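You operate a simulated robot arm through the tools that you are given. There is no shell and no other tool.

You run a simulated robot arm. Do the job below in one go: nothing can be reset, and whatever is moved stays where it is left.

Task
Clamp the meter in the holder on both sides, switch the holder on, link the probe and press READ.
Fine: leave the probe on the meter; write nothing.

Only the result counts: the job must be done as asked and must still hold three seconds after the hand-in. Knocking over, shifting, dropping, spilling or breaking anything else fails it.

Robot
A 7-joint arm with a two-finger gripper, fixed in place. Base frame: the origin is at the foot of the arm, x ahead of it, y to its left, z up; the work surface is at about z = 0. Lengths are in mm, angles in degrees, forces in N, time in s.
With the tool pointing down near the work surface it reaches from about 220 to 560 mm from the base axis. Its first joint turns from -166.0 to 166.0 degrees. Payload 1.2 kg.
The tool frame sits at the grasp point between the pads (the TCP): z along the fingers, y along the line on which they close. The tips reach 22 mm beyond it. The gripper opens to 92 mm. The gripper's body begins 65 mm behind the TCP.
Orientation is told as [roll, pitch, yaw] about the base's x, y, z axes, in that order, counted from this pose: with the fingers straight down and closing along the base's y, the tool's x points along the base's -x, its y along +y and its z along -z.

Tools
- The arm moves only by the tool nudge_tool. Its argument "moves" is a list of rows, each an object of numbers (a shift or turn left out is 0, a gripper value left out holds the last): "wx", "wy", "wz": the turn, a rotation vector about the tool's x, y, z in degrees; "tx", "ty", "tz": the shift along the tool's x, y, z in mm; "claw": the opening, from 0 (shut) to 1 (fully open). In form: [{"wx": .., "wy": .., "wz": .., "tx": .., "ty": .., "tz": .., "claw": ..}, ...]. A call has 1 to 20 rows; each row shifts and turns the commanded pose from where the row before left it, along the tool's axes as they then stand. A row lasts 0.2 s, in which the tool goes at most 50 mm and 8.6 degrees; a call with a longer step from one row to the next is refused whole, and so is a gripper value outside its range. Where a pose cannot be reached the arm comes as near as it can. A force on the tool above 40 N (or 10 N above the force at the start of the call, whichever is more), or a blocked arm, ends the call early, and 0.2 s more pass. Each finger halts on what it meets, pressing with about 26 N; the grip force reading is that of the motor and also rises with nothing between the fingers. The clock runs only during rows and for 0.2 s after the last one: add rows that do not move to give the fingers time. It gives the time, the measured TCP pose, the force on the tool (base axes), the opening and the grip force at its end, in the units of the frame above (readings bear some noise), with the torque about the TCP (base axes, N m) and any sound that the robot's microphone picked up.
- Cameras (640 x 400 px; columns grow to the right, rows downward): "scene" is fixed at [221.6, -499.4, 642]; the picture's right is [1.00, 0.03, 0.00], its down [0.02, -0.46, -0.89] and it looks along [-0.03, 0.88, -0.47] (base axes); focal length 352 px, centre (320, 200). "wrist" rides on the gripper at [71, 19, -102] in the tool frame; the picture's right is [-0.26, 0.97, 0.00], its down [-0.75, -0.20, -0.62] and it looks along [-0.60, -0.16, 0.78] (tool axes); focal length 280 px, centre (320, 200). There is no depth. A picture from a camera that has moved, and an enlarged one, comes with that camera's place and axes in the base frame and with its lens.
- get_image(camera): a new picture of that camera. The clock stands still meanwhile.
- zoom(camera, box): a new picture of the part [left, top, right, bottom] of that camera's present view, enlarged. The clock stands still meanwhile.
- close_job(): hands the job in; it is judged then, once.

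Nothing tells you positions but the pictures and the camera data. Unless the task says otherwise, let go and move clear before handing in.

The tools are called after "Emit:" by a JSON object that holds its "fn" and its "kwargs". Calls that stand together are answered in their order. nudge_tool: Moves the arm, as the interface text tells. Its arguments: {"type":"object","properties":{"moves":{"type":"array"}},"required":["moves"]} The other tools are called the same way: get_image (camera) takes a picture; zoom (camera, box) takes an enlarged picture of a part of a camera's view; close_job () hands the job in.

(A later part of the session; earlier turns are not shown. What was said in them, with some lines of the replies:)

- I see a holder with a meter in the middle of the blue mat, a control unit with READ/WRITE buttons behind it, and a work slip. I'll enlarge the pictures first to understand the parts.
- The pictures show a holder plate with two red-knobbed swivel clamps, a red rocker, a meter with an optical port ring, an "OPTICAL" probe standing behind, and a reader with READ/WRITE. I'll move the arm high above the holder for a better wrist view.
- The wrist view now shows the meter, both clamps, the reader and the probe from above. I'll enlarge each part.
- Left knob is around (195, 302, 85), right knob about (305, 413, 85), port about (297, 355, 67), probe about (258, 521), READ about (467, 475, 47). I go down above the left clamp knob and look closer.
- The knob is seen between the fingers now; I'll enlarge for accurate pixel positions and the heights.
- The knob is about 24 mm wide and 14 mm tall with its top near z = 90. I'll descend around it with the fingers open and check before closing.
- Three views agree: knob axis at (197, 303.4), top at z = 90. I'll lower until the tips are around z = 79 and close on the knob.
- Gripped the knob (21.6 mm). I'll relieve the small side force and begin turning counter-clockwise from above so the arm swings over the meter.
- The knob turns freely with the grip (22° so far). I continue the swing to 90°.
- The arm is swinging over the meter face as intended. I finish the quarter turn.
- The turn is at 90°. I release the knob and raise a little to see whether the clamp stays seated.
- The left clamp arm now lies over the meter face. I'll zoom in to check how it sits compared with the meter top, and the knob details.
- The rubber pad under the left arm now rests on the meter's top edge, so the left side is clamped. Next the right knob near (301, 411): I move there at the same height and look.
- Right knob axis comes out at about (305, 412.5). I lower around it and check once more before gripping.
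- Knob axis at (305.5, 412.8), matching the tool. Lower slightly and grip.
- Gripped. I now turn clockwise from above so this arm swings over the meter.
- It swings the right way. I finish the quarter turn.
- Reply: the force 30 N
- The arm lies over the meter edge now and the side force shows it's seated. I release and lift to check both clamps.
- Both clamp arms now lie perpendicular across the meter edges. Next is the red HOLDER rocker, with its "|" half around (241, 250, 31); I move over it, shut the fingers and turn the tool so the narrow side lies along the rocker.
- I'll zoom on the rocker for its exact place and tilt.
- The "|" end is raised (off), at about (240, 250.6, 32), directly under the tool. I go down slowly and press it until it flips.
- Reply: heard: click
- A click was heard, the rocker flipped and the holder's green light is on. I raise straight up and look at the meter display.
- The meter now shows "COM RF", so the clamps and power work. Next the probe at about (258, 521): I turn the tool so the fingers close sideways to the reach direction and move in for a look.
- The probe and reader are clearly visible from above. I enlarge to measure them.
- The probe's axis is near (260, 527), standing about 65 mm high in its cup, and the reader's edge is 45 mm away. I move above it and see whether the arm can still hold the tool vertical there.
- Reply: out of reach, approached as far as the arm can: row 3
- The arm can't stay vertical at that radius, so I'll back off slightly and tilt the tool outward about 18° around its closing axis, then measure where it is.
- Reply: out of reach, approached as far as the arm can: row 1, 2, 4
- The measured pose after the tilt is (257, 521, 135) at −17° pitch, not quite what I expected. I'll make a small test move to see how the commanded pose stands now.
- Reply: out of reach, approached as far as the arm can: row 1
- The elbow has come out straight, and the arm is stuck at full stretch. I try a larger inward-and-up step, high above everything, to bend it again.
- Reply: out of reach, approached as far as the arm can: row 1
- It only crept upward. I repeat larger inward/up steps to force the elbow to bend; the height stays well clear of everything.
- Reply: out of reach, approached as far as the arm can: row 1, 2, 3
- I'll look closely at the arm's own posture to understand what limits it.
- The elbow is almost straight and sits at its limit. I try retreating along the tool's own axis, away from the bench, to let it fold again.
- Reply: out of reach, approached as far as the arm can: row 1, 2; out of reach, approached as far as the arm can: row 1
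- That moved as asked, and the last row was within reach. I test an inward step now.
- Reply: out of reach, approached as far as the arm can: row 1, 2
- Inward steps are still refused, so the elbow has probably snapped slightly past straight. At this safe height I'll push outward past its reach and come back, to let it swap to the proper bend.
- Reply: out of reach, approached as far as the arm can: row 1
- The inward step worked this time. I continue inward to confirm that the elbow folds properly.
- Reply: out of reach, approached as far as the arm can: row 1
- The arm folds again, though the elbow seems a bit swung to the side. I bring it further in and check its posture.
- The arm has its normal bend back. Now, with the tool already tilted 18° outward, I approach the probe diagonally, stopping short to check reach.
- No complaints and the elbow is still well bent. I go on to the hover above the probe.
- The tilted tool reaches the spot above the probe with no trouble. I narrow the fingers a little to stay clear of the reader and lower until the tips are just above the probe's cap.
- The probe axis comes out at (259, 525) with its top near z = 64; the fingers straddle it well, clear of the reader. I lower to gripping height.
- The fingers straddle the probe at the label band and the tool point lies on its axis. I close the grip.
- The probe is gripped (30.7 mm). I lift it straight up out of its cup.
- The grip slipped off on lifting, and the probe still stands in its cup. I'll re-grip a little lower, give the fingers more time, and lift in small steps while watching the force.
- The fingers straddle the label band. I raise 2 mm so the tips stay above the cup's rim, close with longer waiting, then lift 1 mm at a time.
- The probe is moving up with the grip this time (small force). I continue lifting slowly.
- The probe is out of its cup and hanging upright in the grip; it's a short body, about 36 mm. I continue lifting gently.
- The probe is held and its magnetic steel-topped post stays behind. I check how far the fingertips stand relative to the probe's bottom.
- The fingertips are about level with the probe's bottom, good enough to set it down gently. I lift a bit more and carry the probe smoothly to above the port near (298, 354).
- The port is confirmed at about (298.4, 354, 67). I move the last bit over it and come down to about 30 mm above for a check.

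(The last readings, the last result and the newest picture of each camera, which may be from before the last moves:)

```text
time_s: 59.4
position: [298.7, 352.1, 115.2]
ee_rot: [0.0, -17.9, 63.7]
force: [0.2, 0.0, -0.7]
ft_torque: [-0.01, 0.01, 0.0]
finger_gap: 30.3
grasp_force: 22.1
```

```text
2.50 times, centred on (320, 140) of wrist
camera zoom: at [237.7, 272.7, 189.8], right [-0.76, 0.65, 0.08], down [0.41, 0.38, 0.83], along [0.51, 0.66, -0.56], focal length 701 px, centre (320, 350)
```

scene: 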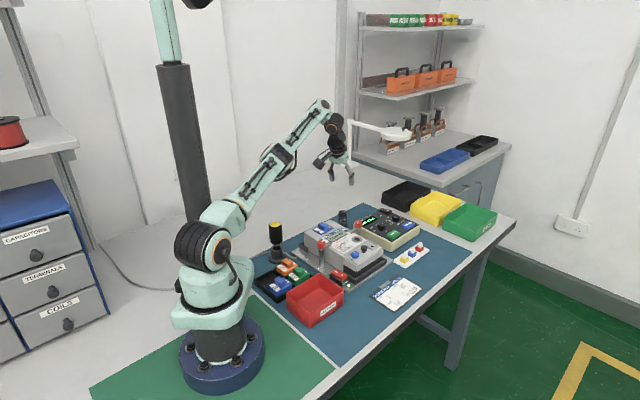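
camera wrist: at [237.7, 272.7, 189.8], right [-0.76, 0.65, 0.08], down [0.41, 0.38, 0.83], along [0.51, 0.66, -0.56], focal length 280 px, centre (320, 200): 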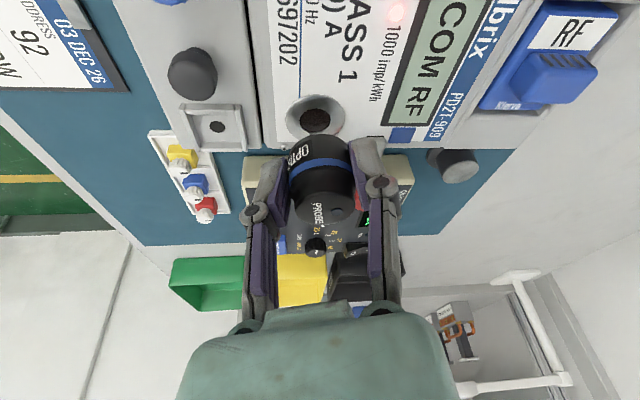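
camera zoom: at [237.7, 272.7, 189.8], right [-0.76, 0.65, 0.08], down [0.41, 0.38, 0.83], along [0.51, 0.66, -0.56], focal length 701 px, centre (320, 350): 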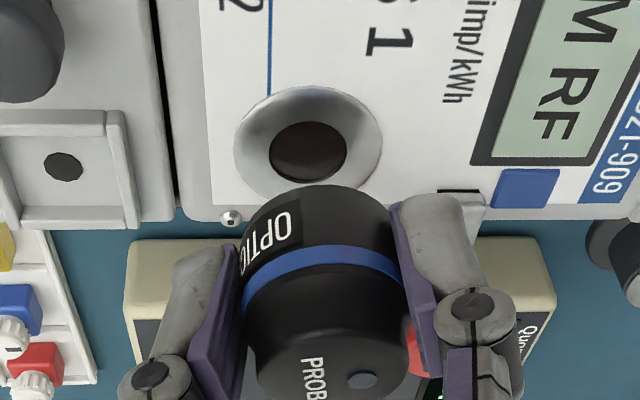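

The probe is just above the port, with about 1 mm of sideways correction needed. I correct and descend to just above the ring.

Emit:
{"fn": "nudge_tool", "kwargs": {"moves": [{"ty": 1.2, "tx": 0.6, "tz": 1.9}, {"tx": 1.24, "tz": 3.8}, {"tx": 1.24, "tz": 3.8}, {"tx": 1.24, "tz": 3.8}, {"tx": 0.93, "tz": 2.85}, {"tx": 0.62, "tz": 1.9}, {}]}}

Emit:
{"fn": "zoom", "kwargs": {"camera": "wrist", "box": [230, 60, 410, 220]}}

Emit:
{"fn": "zoom", "kwargs": {"camera": "scene", "box": [340, 215, 380, 245]}}

```text
time_s: 61.0
position: [297.4, 352.7, 96.8]
ee_rot: [0.0, -18.0, 63.7]
force: [0.0, 0.1, -3.4]
ft_torque: [-0.05, 0.03, -0.03]
finger_gap: 30.7
grasp_force: 21.9
```

```text
2.50 times, centred on (320, 140) of wrist
camera zoom: at [236.7, 273.3, 171.3], right [-0.76, 0.65, 0.08], down [0.42, 0.38, 0.83], along [0.51, 0.66, -0.56], focal length 701 px, centre (320, 350)
```

zoom: 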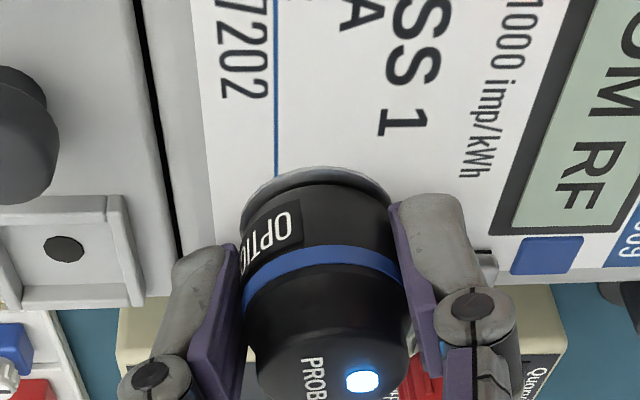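

```text
13.33 times, centred on (360, 230) of scene
camera zoom: at [221.6, -499.4, 642.0], right [1.0, 0.03, 0.0], down [0.02, -0.46, -0.89], along [-0.03, 0.88, -0.47], focal length 4696 px, centre (-213, -200)
```

zoom: 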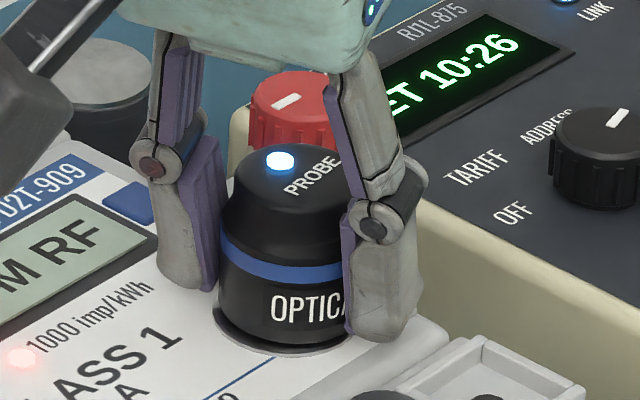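

The probe's light is on and the reader shows a link already; magnet pull is felt (−3.4 N). I lower in 1 mm steps until it seats.

Emit:
{"fn": "nudge_tool", "kwargs": {"moves": [{"tx": 0.31, "tz": 0.95}, {}]}}

Emit:
{"fn": "nudge_tool", "kwargs": {"moves": [{"tx": 0.31, "tz": 0.95}, {}]}}

Emit:
{"fn": "nudge_tool", "kwargs": {"moves": [{"tx": 0.31, "tz": 0.95}, {}]}}

Emit:
{"fn": "zoom", "kwargs": {"camera": "scene", "box": [340, 215, 380, 245]}}

Emit:
{"fn": "zoom", "kwargs": {"camera": "wrist", "box": [230, 60, 410, 220]}}

```text
time_s: 61.6
position: [297.9, 352.8, 95.7]
ee_rot: [0.1, -18.1, 63.7]
force: [-0.8, 0.4, -0.6]
ft_torque: [0.0, -0.01, -0.03]
finger_gap: 30.9
grasp_force: 21.3
```

```text
time_s: 62.2
position: [298.4, 353.0, 96.2]
ee_rot: [0.0, -18.1, 63.8]
force: [-2.5, -3.2, 13.0]
ft_torque: [-0.04, 0.04, 0.02]
finger_gap: 30.9
grasp_force: 21.9
```

```text
time_s: 62.8
position: [299.6, 354.6, 96.2]
ee_rot: [0.0, -18.2, 63.8]
force: [-0.7, -0.3, 18.1]
ft_torque: [0.09, -0.04, 0.02]
finger_gap: 30.9
grasp_force: 22.3
```

```text
13.33 times, centred on (360, 230) of scene
camera zoom: at [221.6, -499.4, 642.0], right [1.0, 0.03, 0.0], down [0.02, -0.46, -0.89], along [-0.03, 0.88, -0.47], focal length 4696 px, centre (-213, -200)
```

zoom: 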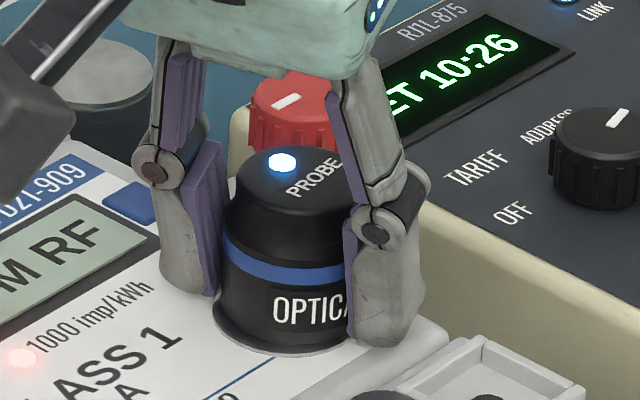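

```text
2.50 times, centred on (320, 140) of wrist
camera zoom: at [237.2, 274.0, 169.1], right [-0.76, 0.65, 0.08], down [0.41, 0.38, 0.83], along [0.51, 0.66, -0.55], focal length 701 px, centre (320, 350)
```

zoom: 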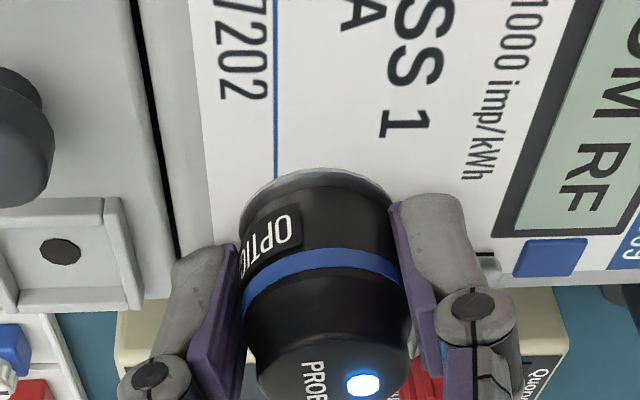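

The probe is firmly down (18 N). I ease off the pressure, open the fingers slightly, and check that the probe stays and the link holds.

Emit:
{"fn": "nudge_tool", "kwargs": {"moves": [{"tx": -0.46, "tz": -1.43}, {}, {"claw": 0.4}, {"claw": 0.46}, {}, {}]}}

Emit:
{"fn": "zoom", "kwargs": {"camera": "scene", "box": [340, 205, 400, 245]}}

Emit:
{"fn": "zoom", "kwargs": {"camera": "wrist", "box": [230, 60, 410, 220]}}

```text
time_s: 64.2
position: [298.6, 353.4, 95.7]
ee_rot: [0.0, -18.0, 63.8]
force: [0.1, 0.5, -0.3]
ft_torque: [-0.02, 0.02, 0.0]
finger_gap: 42.4
grasp_force: 0.1
```

```text
10.00 times, centred on (370, 225) of scene
camera zoom: at [221.6, -499.4, 642.0], right [1.0, 0.03, 0.0], down [0.02, -0.46, -0.89], along [-0.03, 0.88, -0.47], focal length 3522 px, centre (-180, -50)
```

zoom: 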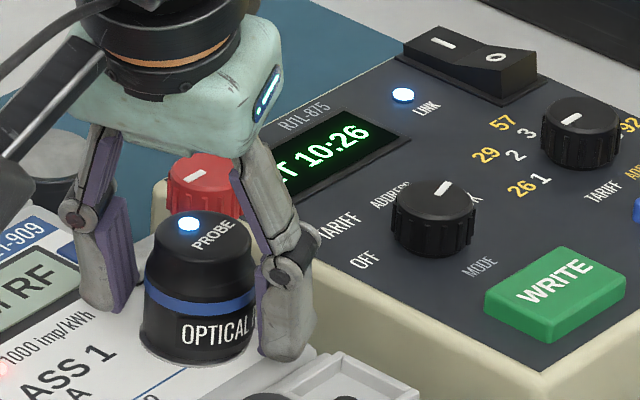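

```text
2.50 times, centred on (320, 140) of wrist
camera zoom: at [236.9, 273.5, 170.1], right [-0.76, 0.65, 0.08], down [0.41, 0.38, 0.83], along [0.51, 0.66, -0.56], focal length 701 px, centre (320, 350)
```

zoom: 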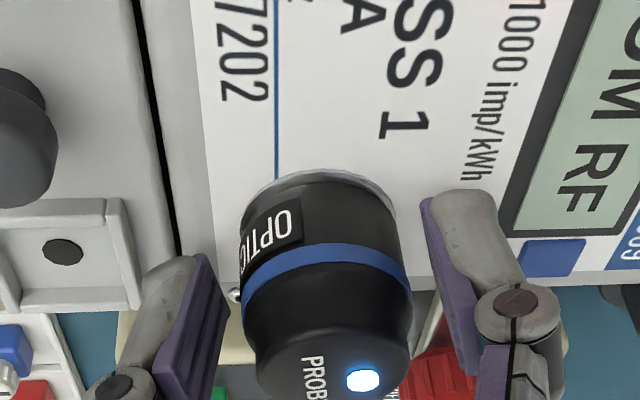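

The probe stands on the port with its light on, and the reader's LINK light is lit. I rise straight up away from it, shut the fingers, and turn/tilt the tool for READ, which lies far out at about (466, 478, 47).

Emit:
{"fn": "nudge_tool", "kwargs": {"moves": [{"tx": -0.93, "tz": -2.85}, {"tx": -1.55, "tz": -4.76}, {"tx": -2.5, "tz": -7.6}, {"tx": -3.1, "tz": -9.5}, {"tx": -4.6, "tz": -14.3}, {"tx": -6.2, "tz": -19}, {"tx": -6.2, "tz": -19}, {}]}}

Emit:
{"fn": "zoom", "kwargs": {"camera": "scene", "box": [310, 190, 430, 270]}}

```text
time_s: 66.0
position: [297.6, 352.3, 175.7]
ee_rot: [-0.1, -17.9, 63.8]
force: [0.0, -0.9, 0.4]
ft_torque: [0.0, -0.01, -0.01]
finger_gap: 42.5
grasp_force: 0.1
```

```text
5.00 times, centred on (370, 230) of scene
camera zoom: at [221.6, -499.4, 642.0], right [1.0, 0.03, 0.0], down [0.02, -0.46, -0.89], along [-0.03, 0.88, -0.47], focal length 1761 px, centre (70, 50)
```

zoom: 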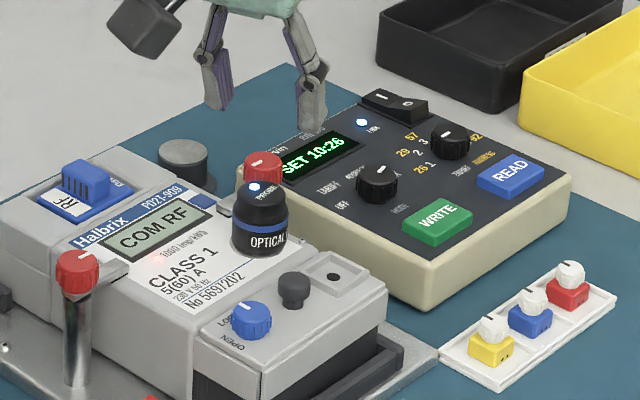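

The probe stays seated and linked with the arm clear. Now I turn toward READ's direction and tilt the tool to 45°, fingers shut.

Emit:
{"fn": "nudge_tool", "kwargs": {"moves": [{"wx": 1.87, "wz": 5.73, "claw": 0.0}, {"wx": 1.87, "wz": 5.73}, {"wx": 1.87, "wz": 5.73}, {"wy": -6.75}, {"wy": -6.75}, {"wy": -6.75}, {"wy": -6.75}, {}]}}

Emit:
{"fn": "get_image", "kwargs": {"camera": "scene"}}

Emit:
{"fn": "get_image", "kwargs": {"camera": "wrist"}}

```text
time_s: 67.8
position: [297.9, 353.5, 177.1]
ee_rot: [-0.1, -45.1, 45.6]
force: [-0.3, 0.8, 0.8]
ft_torque: [-0.02, -0.01, -0.02]
finger_gap: 0.0
grasp_force: 25.5
```

```text
taken
```

scene: 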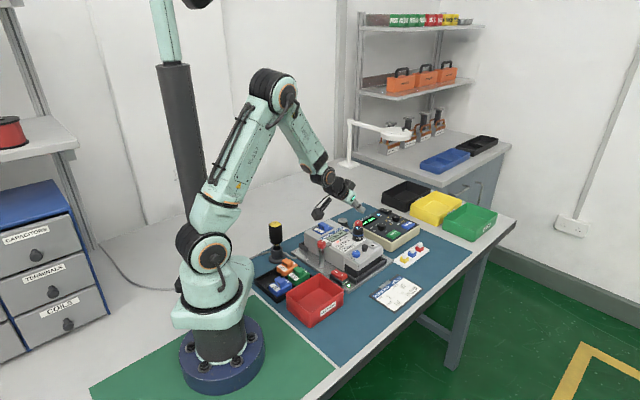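

```text
taken
camera wrist: at [198.3, 279.8, 198.1], right [-0.56, 0.81, 0.19], down [0.21, -0.08, 0.97], along [0.8, 0.59, -0.12], focal length 280 px, centre (320, 200)
```

wrist: 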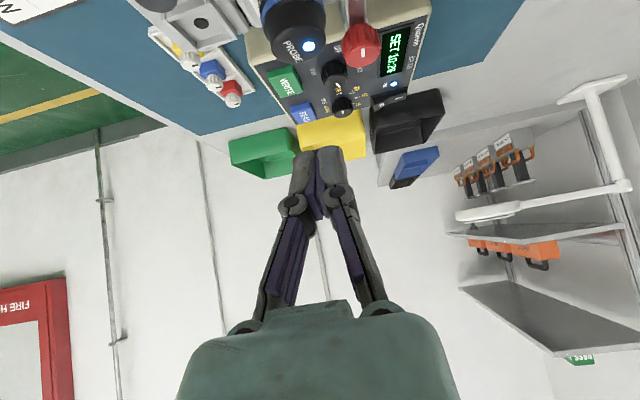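

Posture is comfortable. I move outward toward READ in two stages, checking for any reach warnings.

Emit:
{"fn": "nudge_tool", "kwargs": {"moves": [{"tx": -19.95, "ty": -5.62, "tz": 26.3}, {"tx": -19.95, "ty": -5.62, "tz": 26.3}, {"tx": -19.95, "ty": -5.62, "tz": 26.3}, {"tx": -19.95, "ty": -5.62, "tz": 26.3}, {}]}}

Emit:
{"fn": "get_image", "kwargs": {"camera": "scene"}}

Emit:
{"fn": "get_image", "kwargs": {"camera": "wrist"}}

```text
time_s: 69.0
position: [404.5, 432.3, 157.6]
ee_rot: [0.0, -44.9, 45.7]
force: [0.1, 0.4, 0.0]
ft_torque: [0.04, 0.02, -0.01]
finger_gap: 0.0
grasp_force: 25.7
```

```text
taken
```

scene: 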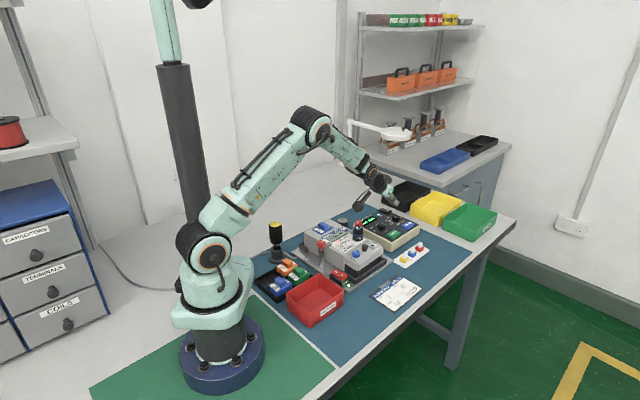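

```text
taken
camera wrist: at [306.0, 358.3, 179.4], right [-0.56, 0.81, 0.18], down [0.21, -0.08, 0.97], along [0.8, 0.59, -0.13], focal length 280 px, centre (320, 200)
```

wrist: 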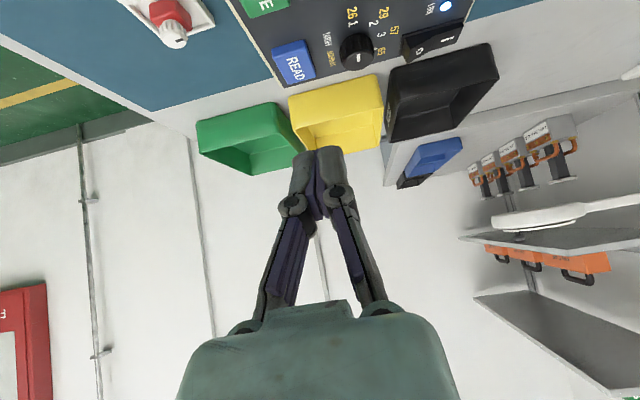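

READ is confirmed at about (466, 477, 46). I go to a hover about 50 mm above it.

Emit:
{"fn": "nudge_tool", "kwargs": {"moves": [{"tx": -6.4, "ty": -4.27, "tz": 24.1}, {"tx": -6.4, "ty": -4.27, "tz": 24.1}, {"tx": -6.4, "ty": -4.27, "tz": 24.1}, {}]}}

Emit:
{"fn": "get_image", "kwargs": {"camera": "wrist"}}

Emit:
{"fn": "zoom", "kwargs": {"camera": "scene", "box": [330, 150, 450, 250]}}

```text
time_s: 70.0
position: [459.3, 468.9, 121.4]
ee_rot: [0.0, -44.9, 45.7]
force: [0.0, -0.5, 0.0]
ft_torque: [0.0, 0.03, -0.02]
finger_gap: 0.0
grasp_force: 25.8
```

```text
taken
camera wrist: at [359.9, 395.0, 142.5], right [-0.56, 0.81, 0.18], down [0.21, -0.08, 0.97], along [0.8, 0.59, -0.13], focal length 280 px, centre (320, 200)
```

wrist: 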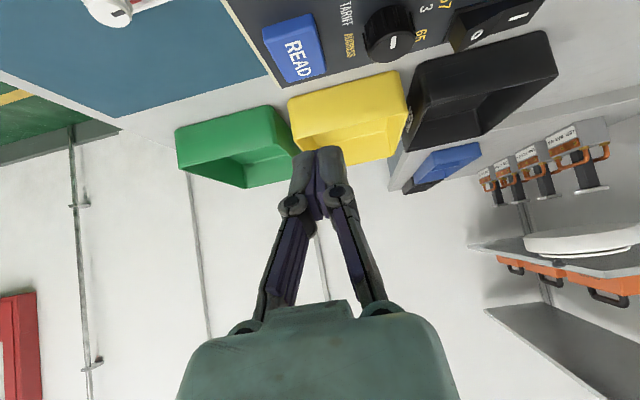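

```text
4.00 times, centred on (390, 200) of scene
camera zoom: at [221.6, -499.4, 642.0], right [1.0, 0.03, 0.0], down [0.02, -0.46, -0.89], along [-0.03, 0.88, -0.47], focal length 1409 px, centre (40, 200)
```

zoom: 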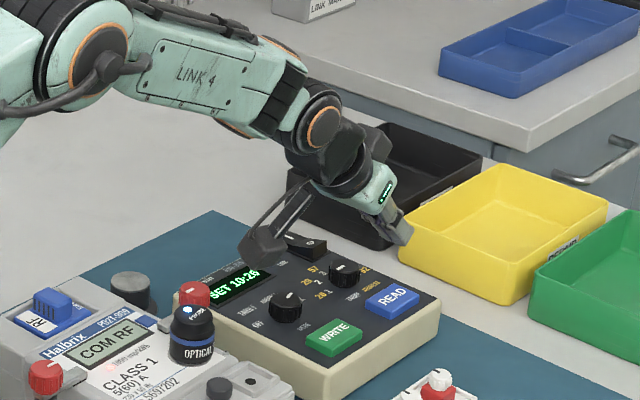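

Within reach and aligned over READ. I lower to about 12 mm above the button and check.

Emit:
{"fn": "nudge_tool", "kwargs": {"moves": [{"tx": 9.43, "tz": 9.43}, {"tx": 9.43, "tz": 9.43}, {"tx": 8.5, "tz": 8.5}, {}]}}

Emit:
{"fn": "get_image", "kwargs": {"camera": "wrist"}}

Emit:
{"fn": "zoom", "kwargs": {"camera": "scene", "box": [350, 180, 450, 250]}}

```text
time_s: 71.0
position: [458.3, 468.4, 83.0]
ee_rot: [0.0, -44.9, 45.6]
force: [-0.4, 0.3, 0.8]
ft_torque: [0.0, 0.0, 0.0]
finger_gap: 0.0
grasp_force: 26.0
```

```text
taken
camera wrist: at [360.1, 395.1, 103.6], right [-0.56, 0.81, 0.18], down [0.21, -0.08, 0.97], along [0.8, 0.59, -0.13], focal length 280 px, centre (320, 200)
```

wrist: 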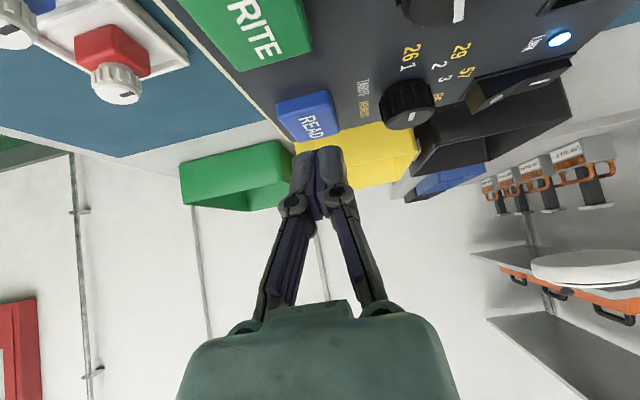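

```text
5.71 times, centred on (400, 215) of scene
camera zoom: at [221.6, -499.4, 642.0], right [1.0, 0.03, 0.0], down [0.02, -0.46, -0.89], along [-0.03, 0.88, -0.47], focal length 2013 px, centre (-137, 114)
```

zoom: 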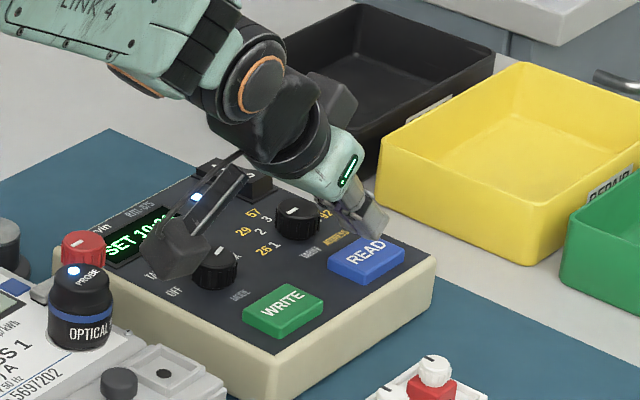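

The tip is right above the middle of READ. I lower slowly onto it and press, listening for a click.

Emit:
{"fn": "nudge_tool", "kwargs": {"moves": [{"tx": 4.95, "tz": 4.95}, {"tx": 3.5, "tz": 3.5}, {"tx": 1.4, "tz": 1.4}, {"tx": 1.4, "tz": 1.4}, {}]}}

Emit:
{"fn": "zoom", "kwargs": {"camera": "scene", "box": [350, 190, 430, 250]}}

```text
time_s: 72.2
position: [460.0, 467.6, 66.3]
ee_rot: [-0.1, -45.1, 45.7]
force: [-0.2, 0.2, 3.3]
ft_torque: [0.03, 0.02, -0.03]
finger_gap: 5.9
grasp_force: 28.1
heard: click
```

```text
6.67 times, centred on (390, 220) of scene
camera zoom: at [221.6, -499.4, 642.0], right [1.0, 0.03, 0.0], down [0.02, -0.46, -0.89], along [-0.03, 0.88, -0.47], focal length 2348 px, centre (-147, 67)
```

zoom: 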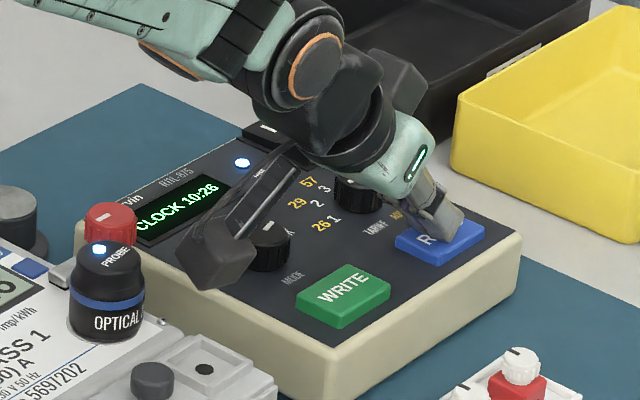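

A click was heard and the reader now shows "CLOCK 10:26": READ has been taken. I rise straight up and away.

Emit:
{"fn": "nudge_tool", "kwargs": {"moves": [{"tx": -3.5, "tz": -3.5}, {"tx": -7, "tz": -7}, {"tx": -14, "tz": -14}, {"tx": -17, "tz": -17}, {"tx": -17, "tz": -17}, {}]}}

Emit:
{"fn": "zoom", "kwargs": {"camera": "scene", "box": [300, 180, 440, 280]}}

```text
time_s: 73.6
position: [458.2, 467.7, 148.9]
ee_rot: [0.0, -45.0, 45.6]
force: [-0.5, -0.1, -0.2]
ft_torque: [0.01, 0.01, -0.01]
finger_gap: 0.0
grasp_force: 28.4
```

```text
4.00 times, centred on (370, 230) of scene
camera zoom: at [221.6, -499.4, 642.0], right [1.0, 0.03, 0.0], down [0.02, -0.46, -0.89], along [-0.03, 0.88, -0.47], focal length 1409 px, centre (120, 80)
```

zoom: 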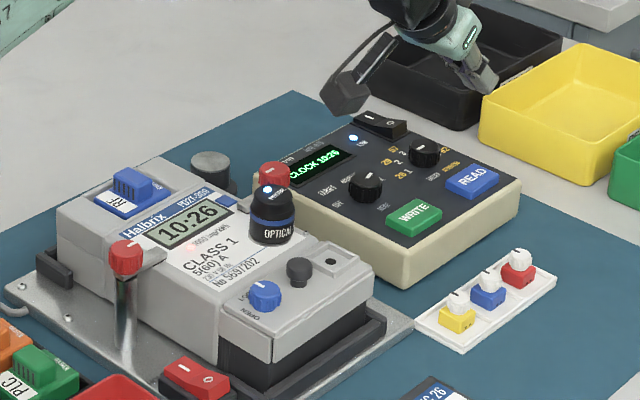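

Everything shows done; I pull the arm further up and back, then take a final look at clamps, switch, probe and reader.

Emit:
{"fn": "nudge_tool", "kwargs": {"moves": [{"tx": 10, "tz": -35}, {"tx": 10, "tz": -35}, {"tx": 10, "tz": -35}, {"tx": 10, "tz": -35}, {}, {}]}}

Emit:
{"fn": "get_image", "kwargs": {"camera": "scene"}}

Emit:
{"fn": "zoom", "kwargs": {"camera": "scene", "box": [305, 205, 385, 275]}}

Emit:
{"fn": "zoom", "kwargs": {"camera": "scene", "box": [355, 195, 435, 255]}}

Emit:
{"fn": "get_image", "kwargs": {"camera": "wrist"}}

```text
time_s: 75.0
position: [370.5, 377.3, 218.9]
ee_rot: [-0.1, -45.0, 45.7]
force: [-1.0, 0.1, 0.4]
ft_torque: [-0.01, 0.0, -0.04]
finger_gap: 0.0
grasp_force: 27.7
```

```text
taken
```

scene: 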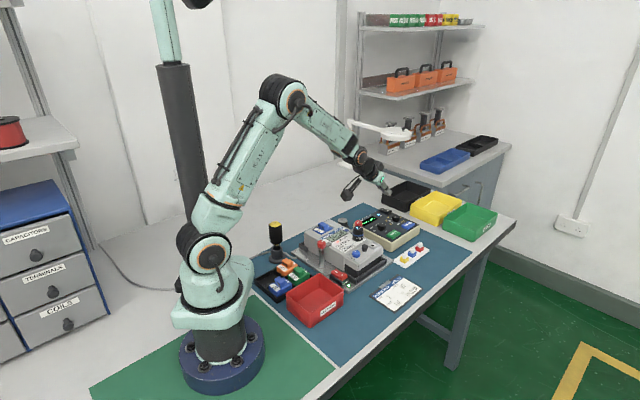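

```text
5.71 times, centred on (345, 240) of scene
camera zoom: at [221.6, -499.4, 642.0], right [1.0, 0.03, 0.0], down [0.02, -0.46, -0.89], along [-0.03, 0.88, -0.47], focal length 2013 px, centre (177, -29)
```

zoom: 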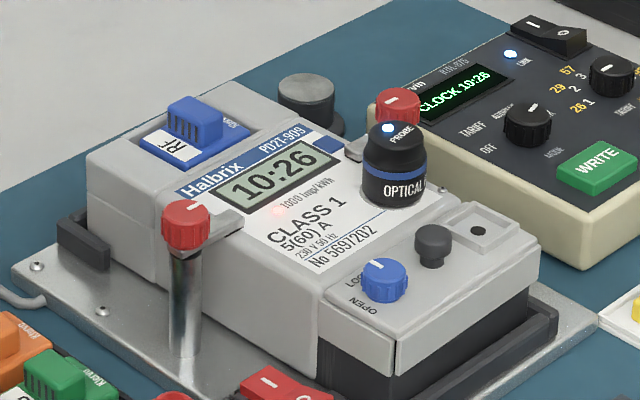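

```text
6.67 times, centred on (395, 225) of scene
camera zoom: at [221.6, -499.4, 642.0], right [1.0, 0.03, 0.0], down [0.02, -0.46, -0.89], along [-0.03, 0.88, -0.47], focal length 2348 px, centre (-180, 33)
```

zoom: 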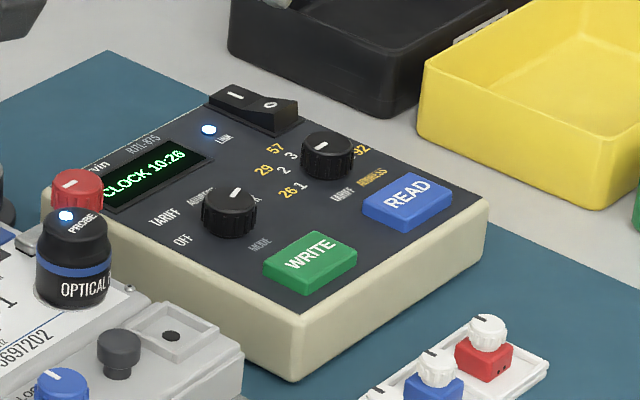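

```text
taken
camera wrist: at [271.5, 304.3, 241.0], right [-0.56, 0.81, 0.19], down [0.21, -0.08, 0.97], along [0.8, 0.59, -0.13], focal length 280 px, centre (320, 200)
```

wrist: 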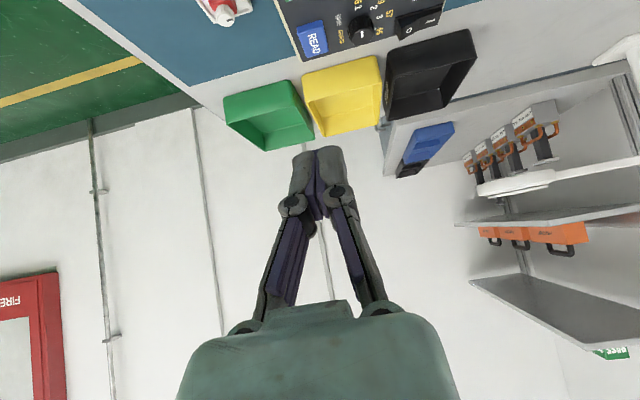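

Both clamp arms lie across the meter and the holder's light is on. The probe sits on the port with LINK lit, and the reader shows "CLOCK 10:26" after READ. The arm is clear of everything, so I hand the job in.

Emit:
{"fn": "close_job", "kwargs": {}}

```text
The job is handed in.
```

The job is done and handed in, though I haven't seen the judge's result.

- **Clamps:** both clamp arms are swung across the meter's edges, with the left pad visibly resting on the meter face.
- **Holder:** the rocker clicked over to "|", its green light came on, and the meter display started up.
- **Probe:** it stands on the meter's optical port with its own light and the reader's LINK light on. The first attempt to lift it off its stand slipped; the second, slower one held.
- **READ:** the button clicked and the reader changed from "SET 10:26" to "CLOCK 10:26". I did not press WRITE.

In the last pictures nothing else looked moved or knocked over. The arm is pulled back clear, with its gripper empty.
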